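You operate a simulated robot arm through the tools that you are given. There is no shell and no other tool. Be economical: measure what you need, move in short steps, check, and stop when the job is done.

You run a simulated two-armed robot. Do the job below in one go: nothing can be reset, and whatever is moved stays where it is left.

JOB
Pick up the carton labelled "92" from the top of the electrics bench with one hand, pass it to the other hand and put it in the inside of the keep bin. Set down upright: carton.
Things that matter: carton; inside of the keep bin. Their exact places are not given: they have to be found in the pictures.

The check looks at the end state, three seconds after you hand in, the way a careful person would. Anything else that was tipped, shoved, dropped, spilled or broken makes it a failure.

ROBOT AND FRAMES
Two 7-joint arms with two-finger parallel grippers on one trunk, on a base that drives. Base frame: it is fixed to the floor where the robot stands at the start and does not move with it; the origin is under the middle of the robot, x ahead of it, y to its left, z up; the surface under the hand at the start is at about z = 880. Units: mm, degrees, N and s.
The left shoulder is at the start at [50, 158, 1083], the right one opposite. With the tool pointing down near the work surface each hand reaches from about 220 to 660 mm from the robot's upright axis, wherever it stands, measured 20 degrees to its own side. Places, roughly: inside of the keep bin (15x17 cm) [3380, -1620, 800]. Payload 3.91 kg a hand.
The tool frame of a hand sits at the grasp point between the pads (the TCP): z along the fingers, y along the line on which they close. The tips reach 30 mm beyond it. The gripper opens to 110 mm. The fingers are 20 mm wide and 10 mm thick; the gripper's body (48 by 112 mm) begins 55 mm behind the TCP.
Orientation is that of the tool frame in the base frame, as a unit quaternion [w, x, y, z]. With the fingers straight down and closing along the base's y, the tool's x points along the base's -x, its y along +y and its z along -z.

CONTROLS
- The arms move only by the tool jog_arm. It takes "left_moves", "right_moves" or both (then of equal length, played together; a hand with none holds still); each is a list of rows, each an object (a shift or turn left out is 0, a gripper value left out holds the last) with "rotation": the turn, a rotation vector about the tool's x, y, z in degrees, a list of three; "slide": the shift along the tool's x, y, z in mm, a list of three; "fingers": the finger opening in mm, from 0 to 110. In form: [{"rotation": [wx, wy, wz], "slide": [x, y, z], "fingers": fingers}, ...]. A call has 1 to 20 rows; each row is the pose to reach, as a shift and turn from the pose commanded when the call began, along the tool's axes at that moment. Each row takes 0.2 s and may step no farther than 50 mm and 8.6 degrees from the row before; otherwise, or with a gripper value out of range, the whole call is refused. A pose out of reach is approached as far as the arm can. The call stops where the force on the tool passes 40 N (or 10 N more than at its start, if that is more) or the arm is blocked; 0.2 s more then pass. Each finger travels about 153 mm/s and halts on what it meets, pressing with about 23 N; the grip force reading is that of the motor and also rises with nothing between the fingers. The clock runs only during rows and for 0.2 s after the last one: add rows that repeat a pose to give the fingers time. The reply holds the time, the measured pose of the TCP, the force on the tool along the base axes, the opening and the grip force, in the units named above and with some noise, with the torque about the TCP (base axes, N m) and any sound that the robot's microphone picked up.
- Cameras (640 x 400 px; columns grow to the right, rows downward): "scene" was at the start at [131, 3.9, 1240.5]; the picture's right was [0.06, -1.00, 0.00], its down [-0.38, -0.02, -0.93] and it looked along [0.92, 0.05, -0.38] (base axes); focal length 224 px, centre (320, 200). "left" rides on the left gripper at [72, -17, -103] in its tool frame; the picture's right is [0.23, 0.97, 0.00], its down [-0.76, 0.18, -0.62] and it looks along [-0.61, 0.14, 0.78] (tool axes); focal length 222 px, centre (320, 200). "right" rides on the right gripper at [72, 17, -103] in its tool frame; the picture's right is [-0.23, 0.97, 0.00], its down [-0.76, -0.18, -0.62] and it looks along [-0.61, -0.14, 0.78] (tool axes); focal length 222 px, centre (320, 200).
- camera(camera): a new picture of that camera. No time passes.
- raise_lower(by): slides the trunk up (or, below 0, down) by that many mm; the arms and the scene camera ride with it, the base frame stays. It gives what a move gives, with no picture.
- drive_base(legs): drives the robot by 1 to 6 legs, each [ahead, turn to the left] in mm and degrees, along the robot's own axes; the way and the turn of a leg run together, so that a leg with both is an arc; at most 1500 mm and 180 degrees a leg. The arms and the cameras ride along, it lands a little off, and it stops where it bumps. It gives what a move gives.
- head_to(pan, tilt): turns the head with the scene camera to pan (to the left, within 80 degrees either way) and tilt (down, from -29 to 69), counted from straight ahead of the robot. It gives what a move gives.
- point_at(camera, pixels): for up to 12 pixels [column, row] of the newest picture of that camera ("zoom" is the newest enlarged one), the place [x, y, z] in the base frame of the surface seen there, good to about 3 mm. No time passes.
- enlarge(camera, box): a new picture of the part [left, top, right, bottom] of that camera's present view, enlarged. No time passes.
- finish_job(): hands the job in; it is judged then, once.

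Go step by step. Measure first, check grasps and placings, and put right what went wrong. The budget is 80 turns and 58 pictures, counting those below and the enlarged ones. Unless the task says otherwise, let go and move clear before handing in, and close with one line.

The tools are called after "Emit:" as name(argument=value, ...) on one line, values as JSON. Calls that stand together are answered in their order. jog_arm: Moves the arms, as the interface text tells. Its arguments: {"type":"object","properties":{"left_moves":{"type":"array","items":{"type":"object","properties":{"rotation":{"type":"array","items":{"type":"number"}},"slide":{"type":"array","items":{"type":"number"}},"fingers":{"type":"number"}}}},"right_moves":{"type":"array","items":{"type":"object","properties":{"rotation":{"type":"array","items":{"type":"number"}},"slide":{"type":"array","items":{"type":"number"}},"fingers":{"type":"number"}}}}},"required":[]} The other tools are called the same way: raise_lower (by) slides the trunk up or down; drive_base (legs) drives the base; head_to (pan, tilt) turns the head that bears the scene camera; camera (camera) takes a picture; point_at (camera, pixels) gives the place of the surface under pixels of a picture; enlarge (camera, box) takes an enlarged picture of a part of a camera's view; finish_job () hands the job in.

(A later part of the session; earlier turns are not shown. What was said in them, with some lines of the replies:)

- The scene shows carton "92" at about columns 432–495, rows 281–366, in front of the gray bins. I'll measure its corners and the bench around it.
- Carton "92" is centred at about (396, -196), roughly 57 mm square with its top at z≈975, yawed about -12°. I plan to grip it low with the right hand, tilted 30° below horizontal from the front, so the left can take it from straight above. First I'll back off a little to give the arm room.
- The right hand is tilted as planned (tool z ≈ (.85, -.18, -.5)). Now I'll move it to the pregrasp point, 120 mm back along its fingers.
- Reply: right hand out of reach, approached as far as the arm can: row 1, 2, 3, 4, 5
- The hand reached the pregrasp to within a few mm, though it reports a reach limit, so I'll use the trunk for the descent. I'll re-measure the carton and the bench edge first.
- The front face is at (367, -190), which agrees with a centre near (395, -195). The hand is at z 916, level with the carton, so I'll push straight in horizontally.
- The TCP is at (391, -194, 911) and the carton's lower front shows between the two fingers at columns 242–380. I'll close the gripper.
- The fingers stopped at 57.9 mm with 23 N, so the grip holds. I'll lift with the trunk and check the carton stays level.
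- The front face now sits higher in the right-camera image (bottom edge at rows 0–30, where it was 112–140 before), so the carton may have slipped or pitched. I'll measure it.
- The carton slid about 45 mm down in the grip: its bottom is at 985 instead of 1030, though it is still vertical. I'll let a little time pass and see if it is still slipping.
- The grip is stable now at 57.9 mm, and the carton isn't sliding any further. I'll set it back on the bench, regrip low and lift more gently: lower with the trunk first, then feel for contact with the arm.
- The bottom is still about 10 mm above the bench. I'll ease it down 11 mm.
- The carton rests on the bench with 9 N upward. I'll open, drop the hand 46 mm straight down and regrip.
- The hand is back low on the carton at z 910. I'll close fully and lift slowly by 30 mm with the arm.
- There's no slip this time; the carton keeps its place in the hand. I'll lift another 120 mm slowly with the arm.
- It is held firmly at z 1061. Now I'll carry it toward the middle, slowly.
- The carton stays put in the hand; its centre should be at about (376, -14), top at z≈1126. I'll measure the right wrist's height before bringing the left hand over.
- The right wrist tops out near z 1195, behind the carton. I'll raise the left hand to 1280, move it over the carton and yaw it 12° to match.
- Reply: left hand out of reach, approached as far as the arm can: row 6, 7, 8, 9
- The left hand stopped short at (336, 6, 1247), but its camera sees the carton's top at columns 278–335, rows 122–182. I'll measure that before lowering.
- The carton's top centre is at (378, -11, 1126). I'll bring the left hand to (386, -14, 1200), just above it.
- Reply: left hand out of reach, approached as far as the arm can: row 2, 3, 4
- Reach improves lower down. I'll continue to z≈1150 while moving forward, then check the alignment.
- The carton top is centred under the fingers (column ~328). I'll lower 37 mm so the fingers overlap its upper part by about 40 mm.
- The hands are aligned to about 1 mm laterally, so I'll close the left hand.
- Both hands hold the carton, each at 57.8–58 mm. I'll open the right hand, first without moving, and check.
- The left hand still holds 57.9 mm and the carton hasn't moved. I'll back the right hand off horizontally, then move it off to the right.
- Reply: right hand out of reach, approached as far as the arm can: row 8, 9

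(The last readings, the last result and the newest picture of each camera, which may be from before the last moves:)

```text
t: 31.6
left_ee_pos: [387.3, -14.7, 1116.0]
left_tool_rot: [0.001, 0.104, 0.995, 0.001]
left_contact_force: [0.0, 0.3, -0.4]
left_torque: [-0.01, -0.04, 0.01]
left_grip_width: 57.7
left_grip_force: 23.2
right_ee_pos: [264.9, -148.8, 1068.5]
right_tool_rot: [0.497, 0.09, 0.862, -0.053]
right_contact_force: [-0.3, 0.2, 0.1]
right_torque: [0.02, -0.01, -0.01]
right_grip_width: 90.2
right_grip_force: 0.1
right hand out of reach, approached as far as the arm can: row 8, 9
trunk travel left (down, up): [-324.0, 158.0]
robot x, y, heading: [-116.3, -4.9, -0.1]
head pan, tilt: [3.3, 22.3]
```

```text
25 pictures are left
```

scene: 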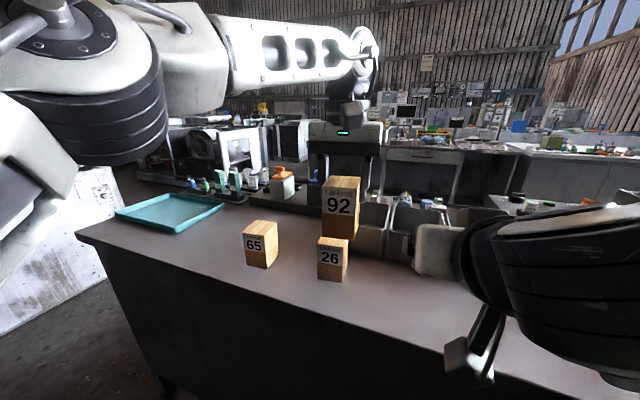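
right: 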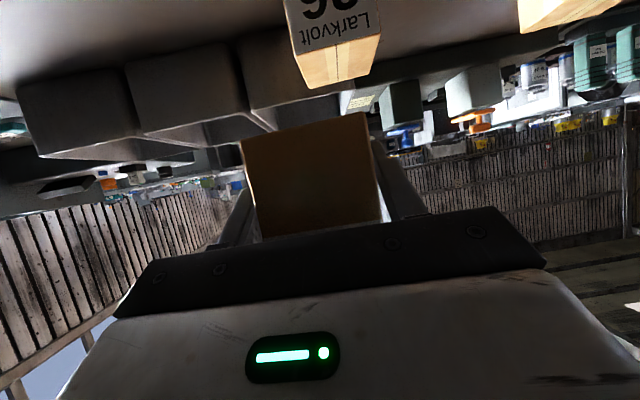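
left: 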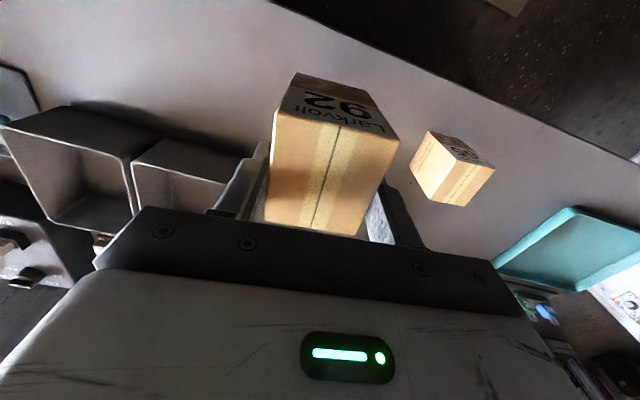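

The handover worked: "92" hangs upright in the left hand and the right is clear. I'll back away a little and look to the right for the keep bin.

Emit:
drive_base(legs=[[-150, 0]])

Emit:
jog_arm(right_moves=[{"rotation": [0, 7.5, 0], "slide": [-15, 0, -10]}, {"rotation": [0, 15, 0], "slide": [-30, 0, -20]}, {"rotation": [0, 22.5, 0], "slide": [-45, 0, -30]}, {"rotation": [0, 30, 0], "slide": [-60, 0, -40]}, {"rotation": [0, 37.5, 0], "slide": [-60, 0, -40]}, {"rotation": [0, 45, 0], "slide": [-60, 0, -40]}, {"rotation": [0, 52.5, 0], "slide": [-60, 0, -40]}, {"rotation": [0, 60, 0], "slide": [-60, 0, -40]}])

Emit:
head_to(pan=-35, tilt=18)

Emit:
camera(camera="scene")

Emit:
camera(camera="left")

```text
t: 32.9
left_ee_pos: [236.9, -13.1, 1116.8]
left_tool_rot: [0.001, 0.105, 0.995, -0.001]
left_contact_force: [0.2, 0.3, 0.1]
left_torque: [0.02, -0.03, 0.03]
left_grip_width: 57.9
left_grip_force: 22.6
right_ee_pos: [115.3, -148.7, 1070.4]
right_tool_rot: [0.497, 0.09, 0.862, -0.052]
right_contact_force: [0.2, -0.3, -0.3]
right_torque: [0.02, -0.01, 0.03]
right_grip_width: 90.1
right_grip_force: 0.0
trunk travel left (down, up): [-324.0, 158.0]
robot x, y, heading: [-270.9, -3.3, -0.2]
head pan, tilt: [3.3, 22.3]
```

```text
t: 34.7
left_ee_pos: [238.4, -14.4, 1116.7]
left_tool_rot: [0.001, 0.103, 0.995, 0.0]
left_contact_force: [-0.5, 0.3, -0.1]
left_torque: [0.04, -0.03, 0.0]
left_grip_width: 57.5
left_grip_force: 22.8
right_ee_pos: [112.2, -148.4, 1141.7]
right_tool_rot: [-0.002, 0.104, 0.995, -0.001]
right_contact_force: [0.1, 0.6, 0.2]
right_torque: [-0.03, -0.01, 0.0]
right_grip_width: 90.1
right_grip_force: 0.1
trunk travel left (down, up): [-324.0, 158.0]
robot x, y, heading: [-269.2, 1.0, 0.0]
head pan, tilt: [3.3, 22.3]
```

```text
t: 35.8
left_ee_pos: [238.0, -14.7, 1116.2]
left_tool_rot: [0.001, 0.104, 0.995, 0.001]
left_contact_force: [0.4, 0.4, 0.3]
left_torque: [0.0, 0.0, -0.03]
left_grip_width: 57.8
left_grip_force: 23.0
right_ee_pos: [112.5, -147.1, 1141.6]
right_tool_rot: [-0.001, 0.104, 0.995, 0.0]
right_contact_force: [-0.6, 0.5, 0.1]
right_torque: [0.0, 0.01, -0.02]
right_grip_width: 90.1
right_grip_force: 0.1
trunk travel left (down, up): [-324.0, 158.0]
robot x, y, heading: [-269.2, -0.4, 0.2]
head pan, tilt: [-35.0, 18.0]
```

```text
24 pictures are left
```

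scene: 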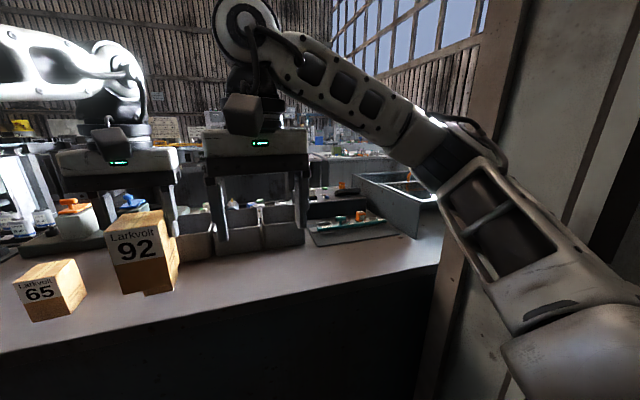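

```text
23 pictures are left
```

left: 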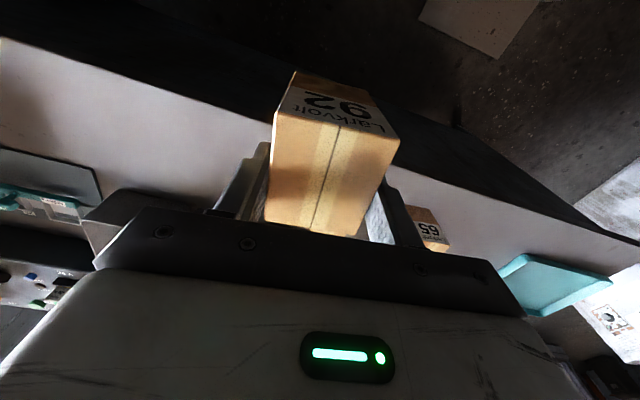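

The carton is steady after the drive. A wooden post stands to the right of the bench, so I need the layout: I'll measure on this side and look to the left too.

Emit:
point_at(camera="scene", pixels=[[440, 265], [445, 340], [430, 380], [500, 100], [520, 50], [620, 130], [480, 330], [400, 240], [430, 225], [375, 165], [410, 180], [350, 280]])

Emit:
head_to(pan=25, tilt=20)

Emit:
camera(camera="scene")

```text
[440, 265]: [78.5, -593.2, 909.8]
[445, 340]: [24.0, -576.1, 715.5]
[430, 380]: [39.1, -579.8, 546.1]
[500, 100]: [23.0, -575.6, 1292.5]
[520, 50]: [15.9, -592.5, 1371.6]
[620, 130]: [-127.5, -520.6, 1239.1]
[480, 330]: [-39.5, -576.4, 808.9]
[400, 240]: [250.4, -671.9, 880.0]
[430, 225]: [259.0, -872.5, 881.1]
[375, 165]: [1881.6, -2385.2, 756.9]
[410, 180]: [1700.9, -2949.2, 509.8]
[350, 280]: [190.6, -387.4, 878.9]
```

```text
t: 37.1
left_ee_pos: [237.4, -13.9, 1117.0]
left_tool_rot: [0.0, 0.104, 0.995, 0.0]
left_contact_force: [0.1, -0.8, 0.7]
left_torque: [-0.02, 0.01, 0.02]
left_grip_width: 58.0
left_grip_force: 23.7
right_ee_pos: [111.8, -148.5, 1139.7]
right_tool_rot: [0.0, 0.104, 0.995, 0.0]
right_contact_force: [-0.2, 0.1, -0.6]
right_torque: [-0.02, 0.0, -0.02]
right_grip_width: 90.1
right_grip_force: 0.0
trunk travel left (down, up): [-324.0, 158.0]
robot x, y, heading: [-268.9, -2.4, 0.0]
head pan, tilt: [25.0, 20.0]
```

```text
22 pictures are left
```

scene: 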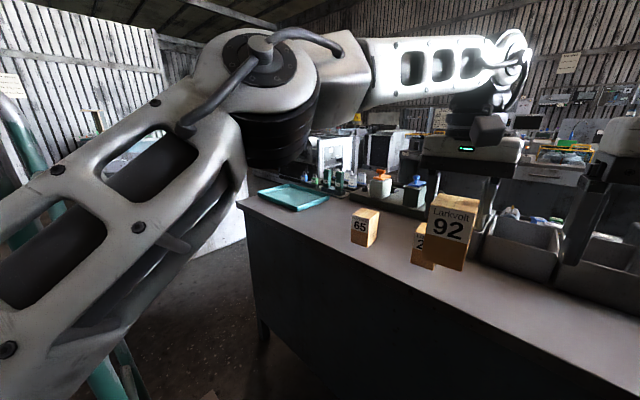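

A post runs along y≈-580 on the right, so the right side is closed off. On the left there is a floor gap past the bench corner at (240, 200). I'll measure it.

Emit:
point_at(camera="scene", pixels=[[240, 201], [248, 192], [262, 340], [225, 240], [205, 300], [222, 225], [195, 340], [340, 140], [310, 145], [400, 150], [235, 260], [105, 380]])

Emit:
head_to(pan=70, tilt=25)

Emit:
camera(camera="scene")

```text
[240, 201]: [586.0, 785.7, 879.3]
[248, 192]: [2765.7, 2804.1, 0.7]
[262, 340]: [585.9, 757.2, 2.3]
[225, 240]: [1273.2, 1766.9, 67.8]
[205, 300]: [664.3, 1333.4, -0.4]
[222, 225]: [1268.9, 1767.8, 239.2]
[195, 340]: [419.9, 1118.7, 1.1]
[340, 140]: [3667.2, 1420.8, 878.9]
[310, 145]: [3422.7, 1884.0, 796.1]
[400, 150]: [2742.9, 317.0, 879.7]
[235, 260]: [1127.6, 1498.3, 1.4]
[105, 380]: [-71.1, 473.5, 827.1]
```

```text
t: 38.2
left_ee_pos: [237.9, -12.5, 1117.7]
left_tool_rot: [0.001, 0.103, 0.995, 0.0]
left_contact_force: [0.8, 1.1, -0.7]
left_torque: [0.0, -0.05, -0.02]
left_grip_width: 58.0
left_grip_force: 23.3
right_ee_pos: [112.4, -148.5, 1141.8]
right_tool_rot: [0.001, 0.104, 0.995, 0.0]
right_contact_force: [-0.1, 0.5, -0.5]
right_torque: [-0.01, -0.01, 0.01]
right_grip_width: 90.0
right_grip_force: 0.0
trunk travel left (down, up): [-324.0, 158.0]
robot x, y, heading: [-271.3, 1.0, 0.0]
head pan, tilt: [70.0, 25.0]
```

```text
21 pictures are left
```

scene: 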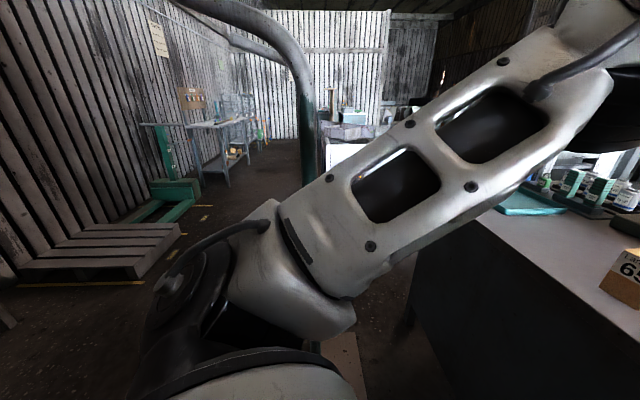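

The bench is skewed, with its front-left corner at (586, 786) and a white cabinet at about (1270, 1767); the passage between them is about 1.1 m. I'll bring the left hand over to its own side so the elbow tucks in, then look at the route.

Emit:
jog_arm(left_moves=[{"slide": [8, 9, 0]}, {"slide": [25, 28, 0]}, {"slide": [48, 52, 0], "rotation": [0, 0, -3]}, {"slide": [72, 79, 0], "rotation": [0, 0, -6]}, {"slide": [96, 105, 0], "rotation": [0, 0, -9]}, {"slide": [119, 130, 0], "rotation": [0, 0, -12]}, {"slide": [136, 149, 0], "rotation": [0, 0, -12]}, {"slide": [143.9, 157.5, 0], "rotation": [0, 0, -12]}, {"slide": [143.9, 157.5, 0], "rotation": [0, 0, -12]}])

Emit:
head_to(pan=45, tilt=25)

Emit:
camera(camera="scene")

```text
t: 40.2
left_ee_pos: [129.4, 170.1, 1115.9]
left_tool_rot: [0.001, -0.002, 1.0, 0.0]
left_contact_force: [-0.1, 0.2, 0.2]
left_torque: [-0.04, -0.01, 0.0]
left_grip_width: 58.1
left_grip_force: 22.8
right_ee_pos: [111.4, -148.3, 1142.2]
right_tool_rot: [0.0, 0.104, 0.995, 0.001]
right_contact_force: [0.1, -0.4, -0.5]
right_torque: [0.02, 0.0, -0.01]
right_grip_width: 90.2
right_grip_force: 0.0
trunk travel left (down, up): [-324.0, 158.0]
robot x, y, heading: [-269.4, -1.6, -0.0]
head pan, tilt: [70.0, 25.0]
```

```text
t: 41.1
left_ee_pos: [128.4, 170.7, 1117.0]
left_tool_rot: [0.001, 0.0, 1.0, -0.001]
left_contact_force: [-0.2, 0.2, -0.9]
left_torque: [-0.01, 0.0, 0.03]
left_grip_width: 57.8
left_grip_force: 23.0
right_ee_pos: [112.1, -148.3, 1139.5]
right_tool_rot: [-0.001, 0.104, 0.995, 0.0]
right_contact_force: [-0.5, 0.4, 0.6]
right_torque: [-0.01, 0.02, 0.01]
right_grip_width: 89.9
right_grip_force: 0.1
trunk travel left (down, up): [-324.0, 158.0]
robot x, y, heading: [-267.7, 2.3, -0.0]
head pan, tilt: [45.0, 25.0]
```

```text
20 pictures are left
```

scene: 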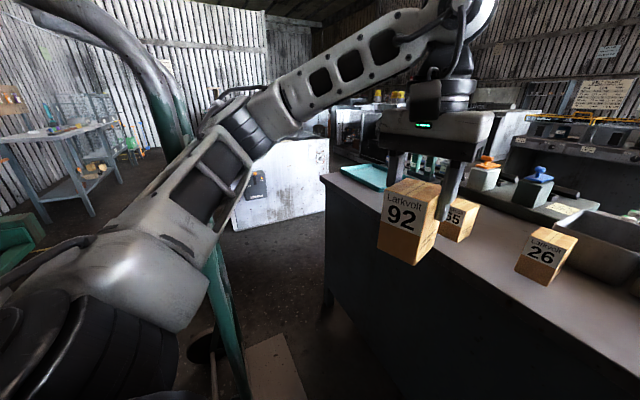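

The view is better now: there's a green frame to my left (columns 150–250), a board on the floor at (270, 365) and the cabinet at columns 235–328. I'll measure them.

Emit:
point_at(camera="scene", pixels=[[245, 390], [222, 300], [165, 110], [270, 345], [305, 395], [328, 150], [326, 212], [234, 228], [322, 180], [205, 345], [250, 110], [324, 310]])

Emit:
enlarge(camera="scene", box=[140, 240, 340, 400])

```text
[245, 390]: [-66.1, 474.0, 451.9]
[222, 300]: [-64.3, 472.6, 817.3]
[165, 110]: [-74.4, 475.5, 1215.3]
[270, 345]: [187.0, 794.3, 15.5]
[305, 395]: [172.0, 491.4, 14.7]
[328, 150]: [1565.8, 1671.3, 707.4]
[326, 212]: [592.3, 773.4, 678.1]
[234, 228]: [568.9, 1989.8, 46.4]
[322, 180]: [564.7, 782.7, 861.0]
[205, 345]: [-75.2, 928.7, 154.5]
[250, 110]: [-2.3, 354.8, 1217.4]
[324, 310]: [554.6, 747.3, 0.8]
```

```text
2.50 times, centred on (240, 320) of scene
```

zoom: 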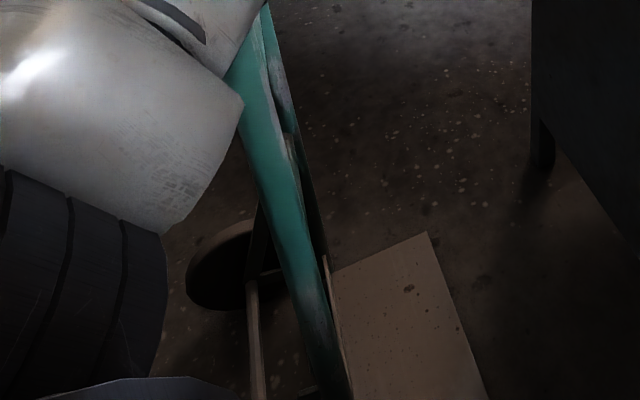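

There is a green hand truck at (-70, 474–930) with its toe plate reaching x≈190, so the direct way left is blocked and I'll need to back out first. I'll look at both rear quarters.

Emit:
head_to(pan=80, tilt=30)

Emit:
camera(camera="scene")

Emit:
point_at(camera="scene", pixels=[[40, 260], [160, 250], [60, 215], [170, 190], [130, 300], [30, 350], [100, 380], [240, 180], [290, 190], [200, 230], [260, 260], [10, 300]])

Emit:
head_to(pan=-80, tilt=30)

Emit:
camera(camera="scene")

Emit:
point_at(camera="scene", pixels=[[600, 200], [600, 300], [600, 380], [500, 350], [400, 300], [300, 200], [500, 200], [200, 200], [560, 250], [630, 390], [450, 250], [100, 250]])

```text
t: 42.1
left_ee_pos: [129.1, 170.8, 1116.0]
left_tool_rot: [0.0, -0.001, 1.0, 0.0]
left_contact_force: [-1.1, 0.4, -0.1]
left_torque: [-0.03, 0.02, -0.02]
left_grip_width: 57.8
left_grip_force: 23.4
right_ee_pos: [111.4, -147.7, 1142.1]
right_tool_rot: [-0.001, 0.105, 0.994, 0.0]
right_contact_force: [0.1, 0.1, 0.8]
right_torque: [-0.01, 0.02, -0.02]
right_grip_width: 90.0
right_grip_force: 0.0
trunk travel left (down, up): [-324.0, 158.0]
robot x, y, heading: [-266.0, 1.0, -0.0]
head pan, tilt: [80.0, 30.0]
```

```text
18 pictures are left
```

scene: 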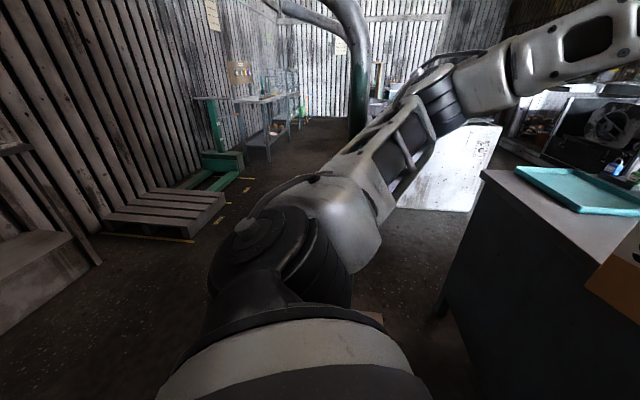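

```text
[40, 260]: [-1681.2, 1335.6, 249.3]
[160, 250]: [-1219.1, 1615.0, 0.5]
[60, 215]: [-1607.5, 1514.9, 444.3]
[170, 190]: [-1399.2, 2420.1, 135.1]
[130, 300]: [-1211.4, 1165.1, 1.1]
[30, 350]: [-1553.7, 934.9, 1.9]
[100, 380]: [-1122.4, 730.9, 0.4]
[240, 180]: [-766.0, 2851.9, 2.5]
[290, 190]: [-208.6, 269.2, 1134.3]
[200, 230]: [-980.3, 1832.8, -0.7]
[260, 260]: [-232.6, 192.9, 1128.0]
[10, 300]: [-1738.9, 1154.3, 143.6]
```

```text
t: 44.5
left_ee_pos: [129.2, 170.0, 1116.0]
left_tool_rot: [0.0, -0.001, 1.0, -0.001]
left_contact_force: [-0.3, 0.0, -0.6]
left_torque: [0.0, -0.01, 0.03]
left_grip_width: 58.1
left_grip_force: 23.2
right_ee_pos: [110.9, -148.4, 1141.1]
right_tool_rot: [-0.001, 0.105, 0.994, 0.0]
right_contact_force: [-0.3, 0.0, 0.8]
right_torque: [-0.01, 0.04, -0.02]
right_grip_width: 90.0
right_grip_force: 0.0
trunk travel left (down, up): [-324.0, 158.0]
robot x, y, heading: [-266.9, 0.0, 0.3]
head pan, tilt: [-80.0, 30.0]
```

```text
17 pictures are left
```

scene: 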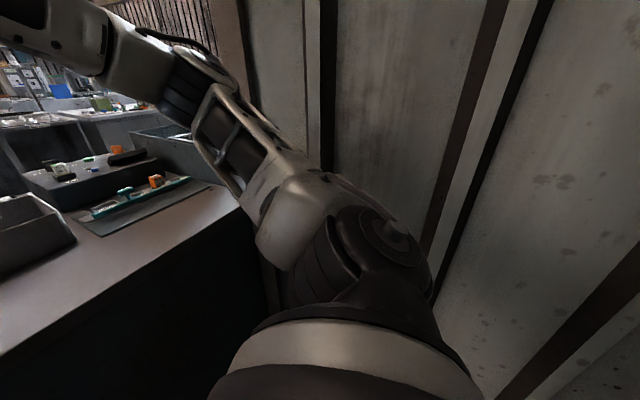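

```text
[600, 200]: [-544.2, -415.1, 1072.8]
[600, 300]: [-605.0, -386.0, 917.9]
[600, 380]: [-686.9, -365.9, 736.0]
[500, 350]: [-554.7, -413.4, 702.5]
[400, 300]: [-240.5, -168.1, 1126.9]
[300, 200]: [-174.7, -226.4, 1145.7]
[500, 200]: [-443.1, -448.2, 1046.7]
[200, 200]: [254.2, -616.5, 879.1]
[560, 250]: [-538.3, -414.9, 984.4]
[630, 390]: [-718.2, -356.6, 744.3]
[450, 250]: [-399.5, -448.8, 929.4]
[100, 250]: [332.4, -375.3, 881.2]
```

The room is skewed about -18° to my frame: wall on the right at v≈-550, bench front at u≈313, hand truck around u -400…20, v 430…860. There's an open corridor behind, and a 1.1 m gap between bench and cabinet at v≈930–2070. I'll square up, back out and turn left, then check the carton.

Emit:
drive_base(legs=[[0, -18], [-600, 0], [0, 90]])

Emit:
head_to(pan=0, tilt=25)

Emit:
camera(camera="scene")

```text
t: 52.8
left_ee_pos: [-878.0, 616.8, 1117.1]
left_tool_rot: [0.001, -0.584, 0.812, 0.001]
left_contact_force: [-0.1, 0.3, -0.2]
left_torque: [-0.01, -0.01, -0.01]
left_grip_width: 57.9
left_grip_force: 22.4
right_ee_pos: [-582.1, 499.7, 1141.5]
right_tool_rot: [-0.001, -0.495, 0.869, -0.001]
right_contact_force: [0.1, -0.2, 0.2]
right_torque: [-0.02, -0.03, -0.01]
right_grip_width: 90.2
right_grip_force: 0.0
trunk travel left (down, up): [-324.0, 158.0]
robot x, y, heading: [-841.6, 183.9, 71.3]
head pan, tilt: [-80.0, 30.0]
```

```text
t: 54.3
left_ee_pos: [-878.8, 617.3, 1116.5]
left_tool_rot: [0.001, -0.585, 0.811, 0.001]
left_contact_force: [0.2, -0.2, -0.8]
left_torque: [0.04, 0.05, -0.01]
left_grip_width: 57.7
left_grip_force: 22.8
right_ee_pos: [-582.5, 500.3, 1141.8]
right_tool_rot: [0.0, -0.496, 0.868, 0.0]
right_contact_force: [0.0, -0.6, 0.2]
right_torque: [0.0, 0.0, 0.04]
right_grip_width: 90.0
right_grip_force: 0.1
trunk travel left (down, up): [-324.0, 158.0]
robot x, y, heading: [-841.3, 184.5, 71.4]
head pan, tilt: [0.0, 25.0]
```

```text
16 pictures are left
```

scene: 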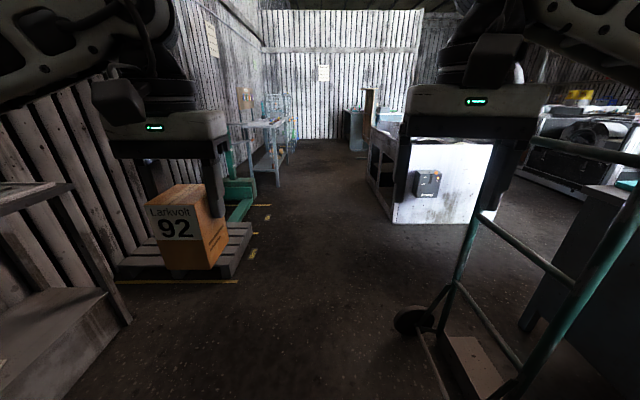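

The carton is steady and the corridor ahead is open. I'll check clearance to the hand truck on the right (columns 400–560) and the shelf on the left.

Emit:
point_at(camera="scene", pixels=[[465, 250], [520, 250], [405, 320], [500, 150], [600, 260], [130, 320], [70, 185], [230, 275], [240, 215], [395, 222], [495, 212], [540, 330]])

```text
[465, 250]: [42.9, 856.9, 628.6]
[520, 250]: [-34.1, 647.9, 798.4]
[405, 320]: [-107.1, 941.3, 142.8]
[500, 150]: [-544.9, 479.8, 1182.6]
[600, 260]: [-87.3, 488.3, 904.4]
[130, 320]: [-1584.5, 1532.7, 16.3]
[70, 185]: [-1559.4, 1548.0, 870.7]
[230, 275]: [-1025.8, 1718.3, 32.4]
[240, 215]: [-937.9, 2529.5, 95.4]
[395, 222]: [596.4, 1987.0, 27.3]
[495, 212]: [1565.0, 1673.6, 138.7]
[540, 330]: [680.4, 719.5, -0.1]
```

All clear. I'll drive to the mouth of the gap, turn, and go partway through.

Emit:
drive_base(legs=[[795, 0], [795, 0], [0, -89.4], [1300, 0]])

Emit:
camera(camera="scene")

```text
t: 72.3
left_ee_pos: [1330.4, 1355.6, 1116.6]
left_tool_rot: [0.0, 0.152, 0.988, 0.0]
left_contact_force: [0.1, 0.5, -0.2]
left_torque: [-0.01, -0.02, 0.0]
left_grip_width: 57.9
left_grip_force: 23.4
right_ee_pos: [1218.4, 1057.4, 1142.4]
right_tool_rot: [0.0, 0.257, 0.967, 0.0]
right_contact_force: [0.3, 0.4, -1.0]
right_torque: [0.02, 0.0, 0.01]
right_grip_width: 89.9
right_grip_force: 0.1
trunk travel left (down, up): [-324.0, 158.0]
robot x, y, heading: [899.0, 1313.1, -17.9]
head pan, tilt: [0.0, 25.0]
```

```text
15 pictures are left
```

scene: 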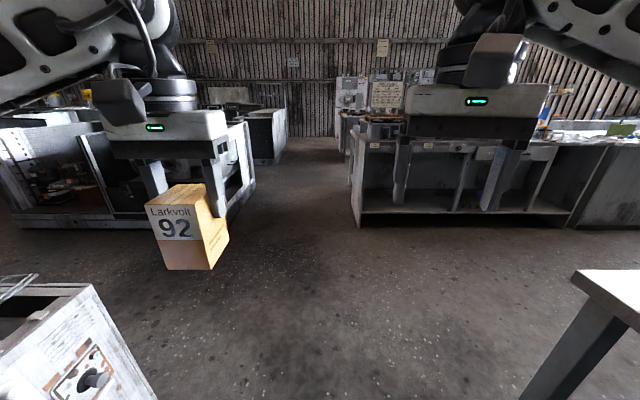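

The aisle opens up ahead. I'll look right toward the keep bin's stated place.

Emit:
head_to(pan=-40, tilt=12)

Emit:
camera(camera="scene")

```text
t: 73.4
left_ee_pos: [1331.0, 1355.5, 1115.8]
left_tool_rot: [0.001, 0.152, 0.988, -0.001]
left_contact_force: [0.1, 0.8, -0.5]
left_torque: [0.0, 0.01, 0.02]
left_grip_width: 57.8
left_grip_force: 23.1
right_ee_pos: [1218.3, 1058.0, 1141.2]
right_tool_rot: [-0.002, 0.256, 0.967, 0.0]
right_contact_force: [-0.7, -0.6, 0.7]
right_torque: [0.0, -0.03, 0.0]
right_grip_width: 90.0
right_grip_force: 0.1
trunk travel left (down, up): [-324.0, 158.0]
robot x, y, heading: [900.9, 1314.2, -17.5]
head pan, tilt: [-40.0, 12.0]
```

```text
14 pictures are left
```

scene: 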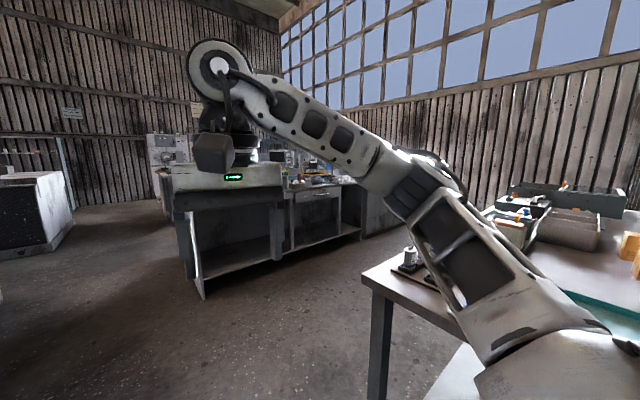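

The bin should lie near pixel (288, 178), on the bench with open fronts at columns 185–365. I'll measure that bench and enlarge the area.

Emit:
enlarge(camera="scene", box=[230, 130, 430, 250])

Emit:
point_at(camera="scene", pixels=[[202, 296], [200, 250], [362, 232], [360, 200], [345, 180], [300, 185], [320, 180], [395, 215], [290, 180], [280, 185], [330, 190], [380, 225]])

```text
3.20 times, centred on (330, 190) of scene
```

zoom: 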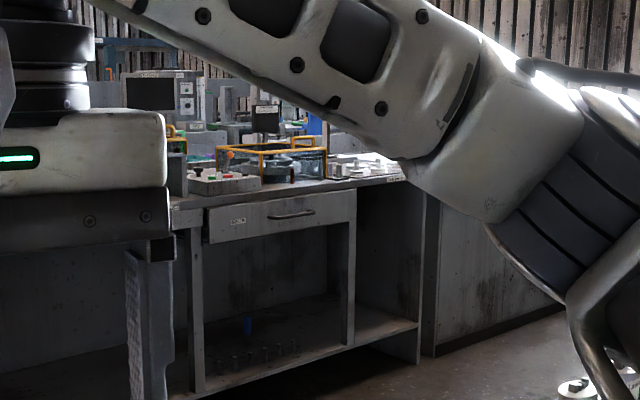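

```text
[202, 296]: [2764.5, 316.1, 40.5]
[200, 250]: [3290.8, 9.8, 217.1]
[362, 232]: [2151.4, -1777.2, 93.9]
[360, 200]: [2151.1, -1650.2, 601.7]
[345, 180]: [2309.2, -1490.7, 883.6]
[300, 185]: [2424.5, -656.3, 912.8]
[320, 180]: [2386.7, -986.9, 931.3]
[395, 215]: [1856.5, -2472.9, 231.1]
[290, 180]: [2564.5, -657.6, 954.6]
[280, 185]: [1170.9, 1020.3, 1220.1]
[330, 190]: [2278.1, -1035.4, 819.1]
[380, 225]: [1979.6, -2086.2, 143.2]
```

That bench's front is at u≈2500 and the bin lies behind it at u≈3700, so I need to go round via the main aisle. I'll move ahead, veering slightly left, and look again.

Emit:
drive_base(legs=[[700, 0], [0, 18], [700, 0], [0, -18]])

Emit:
head_to(pan=-5, tilt=15)

Emit:
camera(camera="scene")

```text
t: 82.7
left_ee_pos: [2696.1, 1158.9, 1116.4]
left_tool_rot: [0.001, 0.147, 0.989, 0.0]
left_contact_force: [0.2, -0.5, 0.1]
left_torque: [-0.01, -0.01, 0.01]
left_grip_width: 57.7
left_grip_force: 22.6
right_ee_pos: [2587.4, 861.3, 1142.0]
right_tool_rot: [-0.001, 0.25, 0.968, 0.0]
right_contact_force: [0.4, -0.2, -0.3]
right_torque: [0.04, 0.02, -0.01]
right_grip_width: 90.1
right_grip_force: 0.1
trunk travel left (down, up): [-324.0, 158.0]
robot x, y, heading: [2267.0, 1116.6, -17.0]
head pan, tilt: [-40.0, 12.0]
```

```text
t: 83.7
left_ee_pos: [2695.7, 1159.8, 1117.4]
left_tool_rot: [0.0, 0.147, 0.989, 0.0]
left_contact_force: [-0.2, -0.1, -0.1]
left_torque: [0.01, -0.01, -0.02]
left_grip_width: 58.1
left_grip_force: 22.2
right_ee_pos: [2586.8, 860.4, 1141.8]
right_tool_rot: [-0.002, 0.251, 0.968, 0.001]
right_contact_force: [-0.3, 0.3, -0.4]
right_torque: [0.0, -0.02, -0.02]
right_grip_width: 89.8
right_grip_force: 0.0
trunk travel left (down, up): [-324.0, 158.0]
robot x, y, heading: [2265.0, 1113.2, -17.0]
head pan, tilt: [-5.0, 15.0]
```

```text
12 pictures are left
```

scene: 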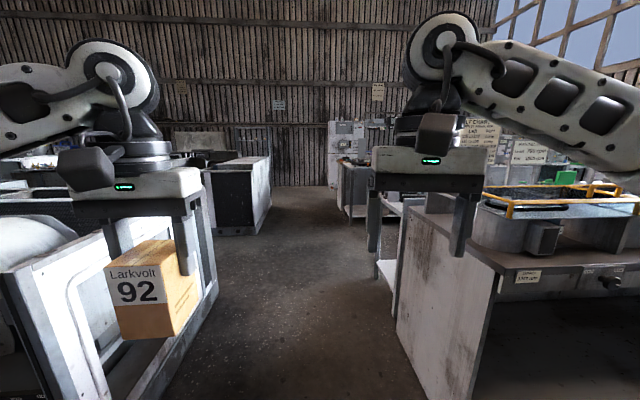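

The aisle runs on past the bench end (column ~398) with more benches beyond. I'll measure the edges.

Emit:
point_at(camera="scene", pixels=[[400, 330], [420, 390], [385, 285], [378, 262], [405, 215], [350, 217], [340, 205], [366, 215], [216, 290], [170, 385], [262, 232], [355, 168]])

Emit:
enlarge(camera="scene", box=[310, 100, 640, 300])

```text
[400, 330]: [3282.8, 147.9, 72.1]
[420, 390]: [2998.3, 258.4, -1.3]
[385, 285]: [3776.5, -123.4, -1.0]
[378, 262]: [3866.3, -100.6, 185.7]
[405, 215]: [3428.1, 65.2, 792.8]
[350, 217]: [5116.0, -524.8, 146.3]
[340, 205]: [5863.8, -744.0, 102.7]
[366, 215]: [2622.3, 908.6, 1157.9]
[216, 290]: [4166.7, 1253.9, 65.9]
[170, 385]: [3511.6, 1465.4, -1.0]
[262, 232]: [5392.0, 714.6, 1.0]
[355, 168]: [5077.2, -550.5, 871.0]
```

```text
1.94 times, centred on (475, 200) of scene
```

zoom: 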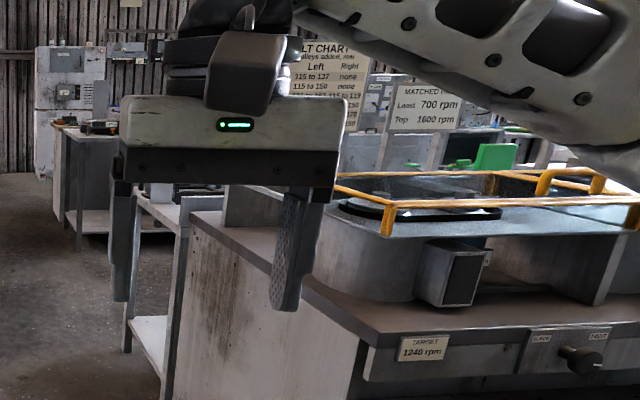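

The rear aisle lies between the back bench (front at u≈3704) and a third bench at u≈4990. I'll drive down the main aisle to u≈4300, turn right and go in partway.

Emit:
drive_base(legs=[[0, -1], [1245, 0], [1245, 0], [0, -90], [900, 0]])

Emit:
head_to(pan=-15, tilt=20)

Emit:
camera(camera="scene")

```text
t: 104.4
left_ee_pos: [4324.3, -973.7, 1116.9]
left_tool_rot: [0.0, 0.82, 0.572, -0.001]
left_contact_force: [0.2, -0.9, 0.6]
left_torque: [0.0, 0.0, 0.02]
left_grip_width: 57.8
left_grip_force: 23.1
right_ee_pos: [4032.7, -848.8, 1140.8]
right_tool_rot: [-0.001, 0.877, 0.481, 0.001]
right_contact_force: [-0.1, 0.0, -0.3]
right_torque: [0.0, -0.02, 0.01]
right_grip_width: 89.9
right_grip_force: 0.0
trunk travel left (down, up): [-324.0, 158.0]
robot x, y, heading: [4302.9, -544.8, -110.2]
head pan, tilt: [-5.0, 15.0]
```

```text
t: 105.1
left_ee_pos: [4324.8, -973.2, 1116.2]
left_tool_rot: [0.0, 0.82, 0.572, -0.001]
left_contact_force: [0.1, 0.3, 0.2]
left_torque: [-0.01, -0.02, 0.02]
left_grip_width: 57.9
left_grip_force: 22.7
right_ee_pos: [4031.9, -848.0, 1141.1]
right_tool_rot: [0.0, 0.876, 0.482, 0.0]
right_contact_force: [0.8, 0.4, 0.4]
right_torque: [-0.01, 0.0, 0.01]
right_grip_width: 90.1
right_grip_force: 0.0
trunk travel left (down, up): [-324.0, 158.0]
robot x, y, heading: [4301.0, -544.5, -110.3]
head pan, tilt: [-15.0, 20.0]
```

```text
10 pictures are left
```

scene: 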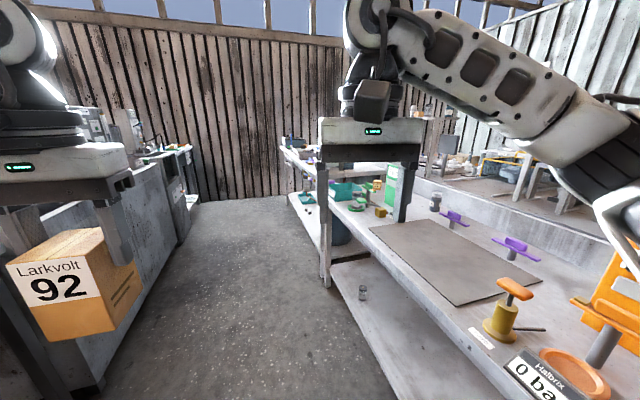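

The keep bin should appear near (341, 190), and there is a teal box there. I'll enlarge it and measure.

Emit:
enlarge(camera="scene", box=[270, 130, 430, 230])

Emit:
point_at(camera="zoom", pixels=[[245, 210], [262, 275], [300, 265], [280, 235], [345, 280], [350, 240], [430, 250], [440, 300], [130, 220], [190, 300], [90, 110], [380, 330]])

```text
4.00 times, centred on (350, 180) of scene
```

zoom: 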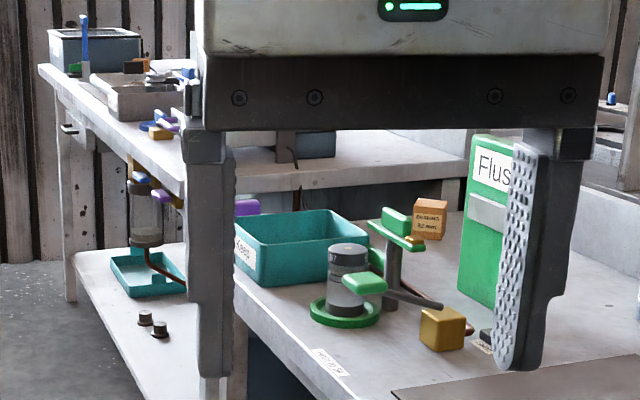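

```text
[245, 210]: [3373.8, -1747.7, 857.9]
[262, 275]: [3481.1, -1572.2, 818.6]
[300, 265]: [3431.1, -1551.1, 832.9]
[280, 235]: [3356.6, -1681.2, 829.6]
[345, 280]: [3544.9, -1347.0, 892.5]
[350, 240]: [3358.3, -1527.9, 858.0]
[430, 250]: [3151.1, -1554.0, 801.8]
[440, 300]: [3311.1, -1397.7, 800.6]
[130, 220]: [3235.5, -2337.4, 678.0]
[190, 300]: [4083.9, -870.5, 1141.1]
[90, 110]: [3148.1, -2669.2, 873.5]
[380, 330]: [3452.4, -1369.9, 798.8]
```

The teal "Keep" bin is confirmed, rim z≈858 on a z≈800 top, at about (3400, -1640). I'll check the aisle's left edge before driving on.

Emit:
point_at(camera="scene", pixels=[[105, 385], [180, 240], [150, 250], [330, 290], [350, 230], [420, 340], [395, 275], [230, 350], [200, 200]])

```text
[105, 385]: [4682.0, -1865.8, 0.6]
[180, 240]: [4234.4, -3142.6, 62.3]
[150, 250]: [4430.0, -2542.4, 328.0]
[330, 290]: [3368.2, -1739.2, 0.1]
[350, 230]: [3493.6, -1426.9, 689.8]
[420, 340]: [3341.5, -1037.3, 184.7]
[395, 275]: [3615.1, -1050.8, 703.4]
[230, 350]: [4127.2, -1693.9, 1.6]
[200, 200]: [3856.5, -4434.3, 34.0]
```

The aisle is clear (u 3765…5029). I'll drive to the bin and turn to face its bench.

Emit:
drive_base(legs=[[0, 2.3], [1142, 0], [0, -90]])

Emit:
head_to(pan=8, tilt=40)

Emit:
camera(camera="scene")

```text
t: 115.2
left_ee_pos: [3523.2, -1668.5, 1117.1]
left_tool_rot: [0.0, 0.988, -0.156, -0.001]
left_contact_force: [0.5, 0.0, -1.0]
left_torque: [0.02, -0.01, 0.0]
left_grip_width: 57.8
left_grip_force: 22.8
right_ee_pos: [3638.4, -1372.1, 1141.4]
right_tool_rot: [0.0, 0.966, -0.259, 0.001]
right_contact_force: [0.1, 0.5, 0.4]
right_torque: [-0.03, 0.0, 0.02]
right_grip_width: 89.9
right_grip_force: 0.1
trunk travel left (down, up): [-324.0, 158.0]
robot x, y, heading: [3952.8, -1630.1, 161.9]
head pan, tilt: [-15.0, 20.0]
```

```text
t: 116.0
left_ee_pos: [3524.5, -1668.2, 1116.1]
left_tool_rot: [-0.001, 0.988, -0.156, -0.001]
left_contact_force: [-0.3, -0.3, -0.6]
left_torque: [-0.03, -0.01, -0.01]
left_grip_width: 57.9
left_grip_force: 23.3
right_ee_pos: [3638.0, -1373.0, 1142.4]
right_tool_rot: [0.0, 0.966, -0.26, 0.001]
right_contact_force: [0.3, -0.2, -0.3]
right_torque: [0.05, -0.03, 0.0]
right_grip_width: 90.3
right_grip_force: 0.0
trunk travel left (down, up): [-324.0, 158.0]
robot x, y, heading: [3957.4, -1631.5, 162.0]
head pan, tilt: [8.0, 40.0]
```

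```text
8 pictures are left
```

scene: 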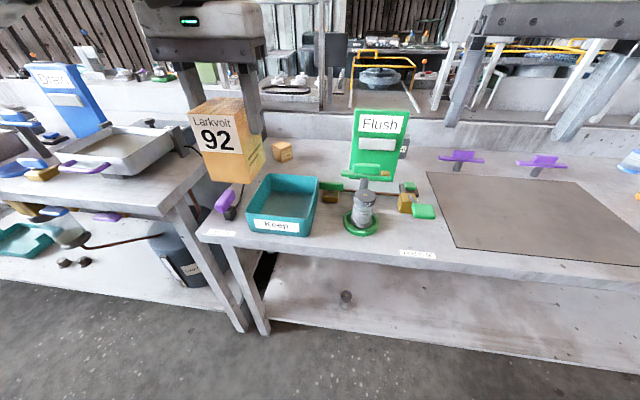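

The Keep bin is at columns 247–319, rows 173–237. A lever post (purple) stands to its left and a valve to its right. I'll enlarge and measure it.

Emit:
enlarge(camera="scene", box=[190, 130, 390, 255])

Emit:
point_at(camera="zoom", pixels=[[250, 145], [405, 152], [187, 275], [380, 285], [310, 220], [280, 250], [350, 190], [125, 220], [120, 260], [235, 200], [385, 215], [290, 320]])

```text
3.20 times, centred on (290, 192) of scene
```

zoom: 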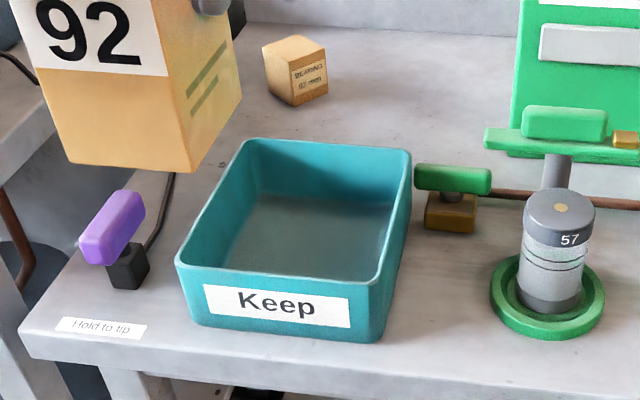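

```text
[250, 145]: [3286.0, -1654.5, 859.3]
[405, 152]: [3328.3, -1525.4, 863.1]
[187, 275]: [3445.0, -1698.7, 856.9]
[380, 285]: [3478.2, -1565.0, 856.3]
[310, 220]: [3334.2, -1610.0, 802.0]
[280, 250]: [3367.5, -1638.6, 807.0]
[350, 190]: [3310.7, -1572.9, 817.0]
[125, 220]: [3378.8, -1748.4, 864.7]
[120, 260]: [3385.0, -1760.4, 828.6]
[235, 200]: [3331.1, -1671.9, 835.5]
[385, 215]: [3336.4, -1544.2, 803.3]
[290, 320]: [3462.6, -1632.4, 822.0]
```

The bin's rim centre is (3384, -1611), inside about 135×165 mm and aligned with me, floor z≈804. I'll drive 90 mm closer and re-read the pose.

Emit:
drive_base(legs=[[90, 0]])

Emit:
jog_arm(left_moves=[{}])

```text
t: 117.1
left_ee_pos: [3438.4, -1640.9, 1115.8]
left_tool_rot: [0.0, 0.988, -0.156, -0.001]
left_contact_force: [-0.1, 0.2, -0.6]
left_torque: [0.03, -0.02, 0.04]
left_grip_width: 58.0
left_grip_force: 22.6
right_ee_pos: [3553.5, -1344.3, 1140.9]
right_tool_rot: [0.0, 0.966, -0.26, 0.0]
right_contact_force: [-0.7, -0.2, -0.3]
right_torque: [0.02, -0.05, 0.02]
right_grip_width: 90.0
right_grip_force: 0.0
trunk travel left (down, up): [-324.0, 158.0]
robot x, y, heading: [3866.6, -1606.4, 162.1]
head pan, tilt: [8.0, 40.0]
```

```text
t: 117.5
left_ee_pos: [3439.4, -1640.4, 1115.2]
left_tool_rot: [0.0, 0.988, -0.155, -0.002]
left_contact_force: [-0.7, -0.2, 0.6]
left_torque: [0.01, -0.01, 0.02]
left_grip_width: 57.9
left_grip_force: 23.1
right_ee_pos: [3554.0, -1344.0, 1142.6]
right_tool_rot: [0.001, 0.966, -0.26, 0.0]
right_contact_force: [-0.4, 0.2, 0.1]
right_torque: [0.01, 0.01, 0.0]
right_grip_width: 90.0
right_grip_force: 0.0
trunk travel left (down, up): [-324.0, 158.0]
robot x, y, heading: [3869.0, -1601.4, 162.1]
head pan, tilt: [8.0, 40.0]
```

The TCP is at (3439, -1640). I need 71 mm forward and 11 mm right; then I'll descend until the carton is just above the rim and check.

Emit:
jog_arm(left_moves=[{"slide": [-10, -2, 10]}, {"slide": [-28, -5, 25]}, {"slide": [-46, -8, 40]}, {"slide": [-62, -10, 55]}, {"slide": [-71.4, -11.3, 70]}, {"slide": [-71.4, -11.3, 85]}, {"slide": [-71.4, -11.3, 100]}, {"slide": [-71.4, -11.3, 115]}, {"slide": [-71.4, -11.3, 130]}, {"slide": [-71.4, -11.3, 142]}, {"slide": [-71.4, -11.3, 150]}, {"slide": [-71.4, -11.3, 150]}])

Emit:
enlarge(camera="scene", box=[160, 130, 400, 280])

Emit:
camera(camera="left")

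```text
t: 120.1
left_ee_pos: [3372.8, -1608.8, 966.6]
left_tool_rot: [0.0, 0.988, -0.156, 0.0]
left_contact_force: [0.2, -0.6, -0.3]
left_torque: [-0.05, 0.02, -0.01]
left_grip_width: 57.7
left_grip_force: 22.8
right_ee_pos: [3552.4, -1344.3, 1140.4]
right_tool_rot: [0.001, 0.966, -0.259, 0.0]
right_contact_force: [-0.3, -0.2, 0.0]
right_torque: [0.0, -0.03, -0.01]
right_grip_width: 89.9
right_grip_force: 0.1
trunk travel left (down, up): [-324.0, 158.0]
robot x, y, heading: [3865.0, -1603.8, 162.1]
head pan, tilt: [8.0, 40.0]
```

```text
2.67 times, centred on (280, 205) of scene
```

zoom: 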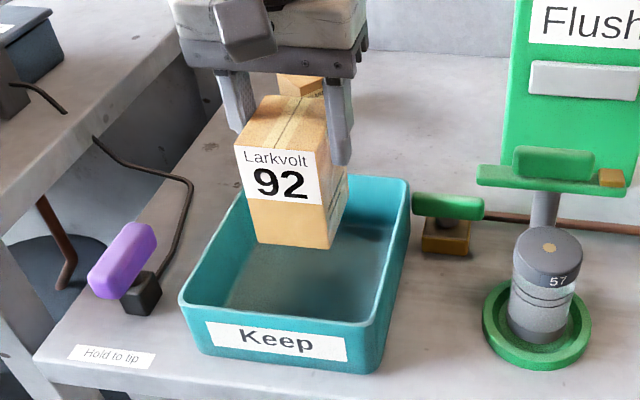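

```text
5 pictures are left
```

left: 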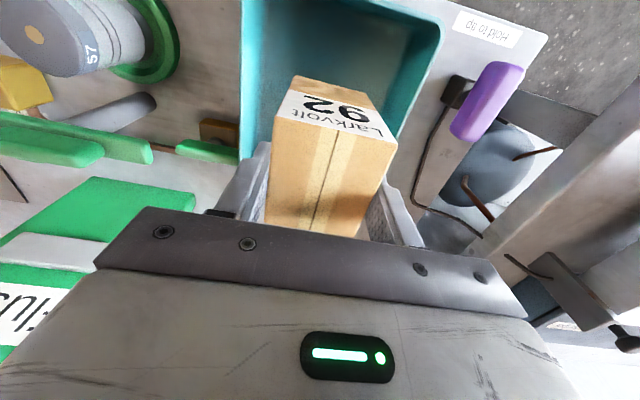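

The carton hangs upright above the bin. I'll verify its position against the rim by measurement.

Emit:
point_at(camera="zoom", pixels=[[258, 238], [328, 245], [240, 155], [312, 150], [183, 298], [374, 325], [408, 185], [346, 210], [290, 240], [270, 110], [205, 280], [395, 250]])

```text
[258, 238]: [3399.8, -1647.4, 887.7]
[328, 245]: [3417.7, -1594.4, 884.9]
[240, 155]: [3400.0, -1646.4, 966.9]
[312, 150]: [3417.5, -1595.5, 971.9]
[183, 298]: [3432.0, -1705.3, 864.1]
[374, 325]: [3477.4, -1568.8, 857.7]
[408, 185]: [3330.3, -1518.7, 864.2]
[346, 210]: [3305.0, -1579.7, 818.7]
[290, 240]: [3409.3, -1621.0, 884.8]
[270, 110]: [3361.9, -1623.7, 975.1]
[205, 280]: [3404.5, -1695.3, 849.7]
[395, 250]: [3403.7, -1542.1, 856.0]
```

The carton centre is at (3381, -1612), right over the bin centre, with its bottom at z≈883. I'll lower 74 mm, slowing at the end.

Emit:
jog_arm(left_moves=[{"slide": [0, 0, 8]}, {"slide": [0, 0, 20]}, {"slide": [0, 0, 32]}, {"slide": [0, 0, 44]}, {"slide": [0, 0, 54]}, {"slide": [0, 0, 62]}, {"slide": [0, 0, 67]}, {"slide": [0, 0, 70]}, {"slide": [0, 0, 72]}, {"slide": [0, 0, 74]}, {"slide": [0, 0, 74]}])

```text
t: 122.5
left_ee_pos: [3373.2, -1608.6, 893.2]
left_tool_rot: [0.0, 0.988, -0.156, 0.0]
left_contact_force: [0.2, 0.1, -0.3]
left_torque: [-0.03, 0.01, 0.01]
left_grip_width: 58.1
left_grip_force: 23.2
right_ee_pos: [3553.5, -1344.5, 1141.9]
right_tool_rot: [0.0, 0.966, -0.26, 0.0]
right_contact_force: [0.0, 0.3, -0.1]
right_torque: [0.01, 0.02, 0.01]
right_grip_width: 90.2
right_grip_force: 0.1
trunk travel left (down, up): [-324.0, 158.0]
robot x, y, heading: [3864.9, -1602.5, 162.0]
head pan, tilt: [8.0, 40.0]
```

There's no contact yet at TCP z 893. I'll feel down a few mm more, in 1.5 mm steps.

Emit:
jog_arm(left_moves=[{"slide": [0, 0, 1.5]}, {"slide": [0, 0, 3]}, {"slide": [0, 0, 4.5]}, {"slide": [0, 0, 6]}, {"slide": [0, 0, 6]}])

```text
t: 123.7
left_ee_pos: [3372.8, -1607.9, 888.5]
left_tool_rot: [-0.001, 0.988, -0.155, -0.002]
left_contact_force: [-3.4, -4.0, 20.0]
left_torque: [-0.22, 0.17, -0.1]
left_grip_width: 58.3
left_grip_force: 22.9
right_ee_pos: [3555.2, -1346.0, 1143.1]
right_tool_rot: [0.001, 0.966, -0.259, 0.0]
right_contact_force: [0.4, -0.2, -0.5]
right_torque: [0.0, -0.04, 0.03]
right_grip_width: 90.1
right_grip_force: 0.1
trunk travel left (down, up): [-324.0, 158.0]
robot x, y, heading: [3869.2, -1600.7, 162.0]
head pan, tilt: [8.0, 40.0]
```

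Contact: 20 N upward at TCP z 888.5. I'll ease up 1.5 mm, open to 80 mm and rise clear.

Emit:
jog_arm(left_moves=[{"slide": [0, 0, -1.5]}, {"slide": [0, 0, -1.5], "fingers": 70}, {"slide": [0, 0, -1.5], "fingers": 80}, {"slide": [0, 0, -1.5], "fingers": 80}, {"slide": [0, 0, -15]}, {"slide": [0, 0, -40]}, {"slide": [0, 0, -80]}, {"slide": [0, 0, -120]}, {"slide": [0, 0, -160]}, {"slide": [0, 0, -195]}, {"slide": [40, 0, -200]}, {"slide": [80, 0, -200]}])

Emit:
camera(camera="scene")

Emit:
enlarge(camera="scene", box=[160, 130, 400, 280])

```text
t: 126.3
left_ee_pos: [3450.7, -1632.4, 1086.0]
left_tool_rot: [0.0, 0.988, -0.156, -0.001]
left_contact_force: [0.5, 0.0, -0.2]
left_torque: [0.0, 0.03, -0.01]
left_grip_width: 80.1
left_grip_force: 0.0
right_ee_pos: [3553.0, -1344.8, 1141.4]
right_tool_rot: [0.0, 0.966, -0.26, 0.0]
right_contact_force: [1.0, 0.0, -0.6]
right_torque: [0.02, 0.0, -0.01]
right_grip_width: 90.2
right_grip_force: 0.1
trunk travel left (down, up): [-324.0, 158.0]
robot x, y, heading: [3868.7, -1601.9, 161.9]
head pan, tilt: [8.0, 40.0]
```

```text
4 pictures are left
```

scene: 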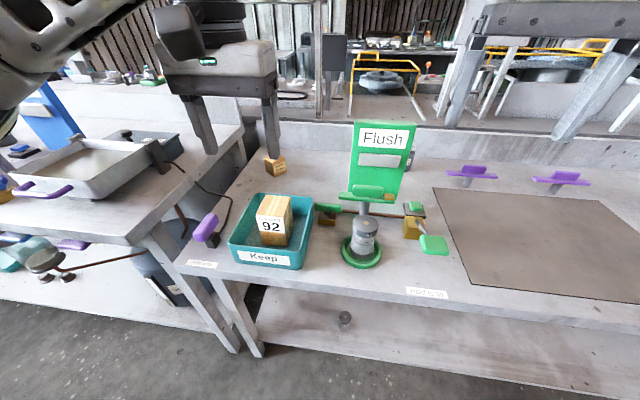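

```text
2.67 times, centred on (280, 205) of scene
```

zoom: 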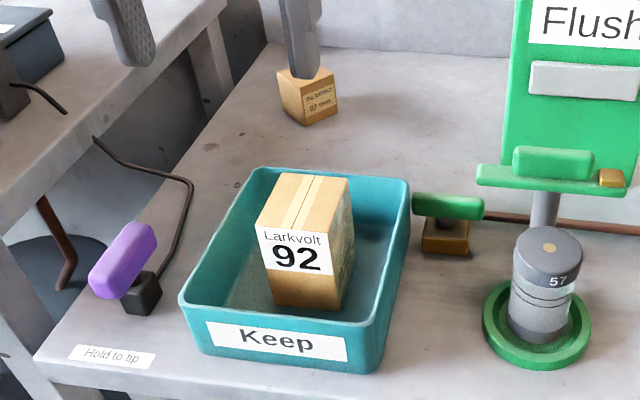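

Carton "92" stands upright in the Keep bin (zoom columns 255–355), the left hand is clear, and nothing near the bin was disturbed. I'm handing in.

Emit:
finish_job()

```text
The job is handed in.
```

Carton "92" was picked from the electrics bench with the right hand, passed to the left, and set upright inside the keep bin; it slid down in the grip on the first lift, so I set it back and regripped, and the last picture shows nothing near the bin disturbed.
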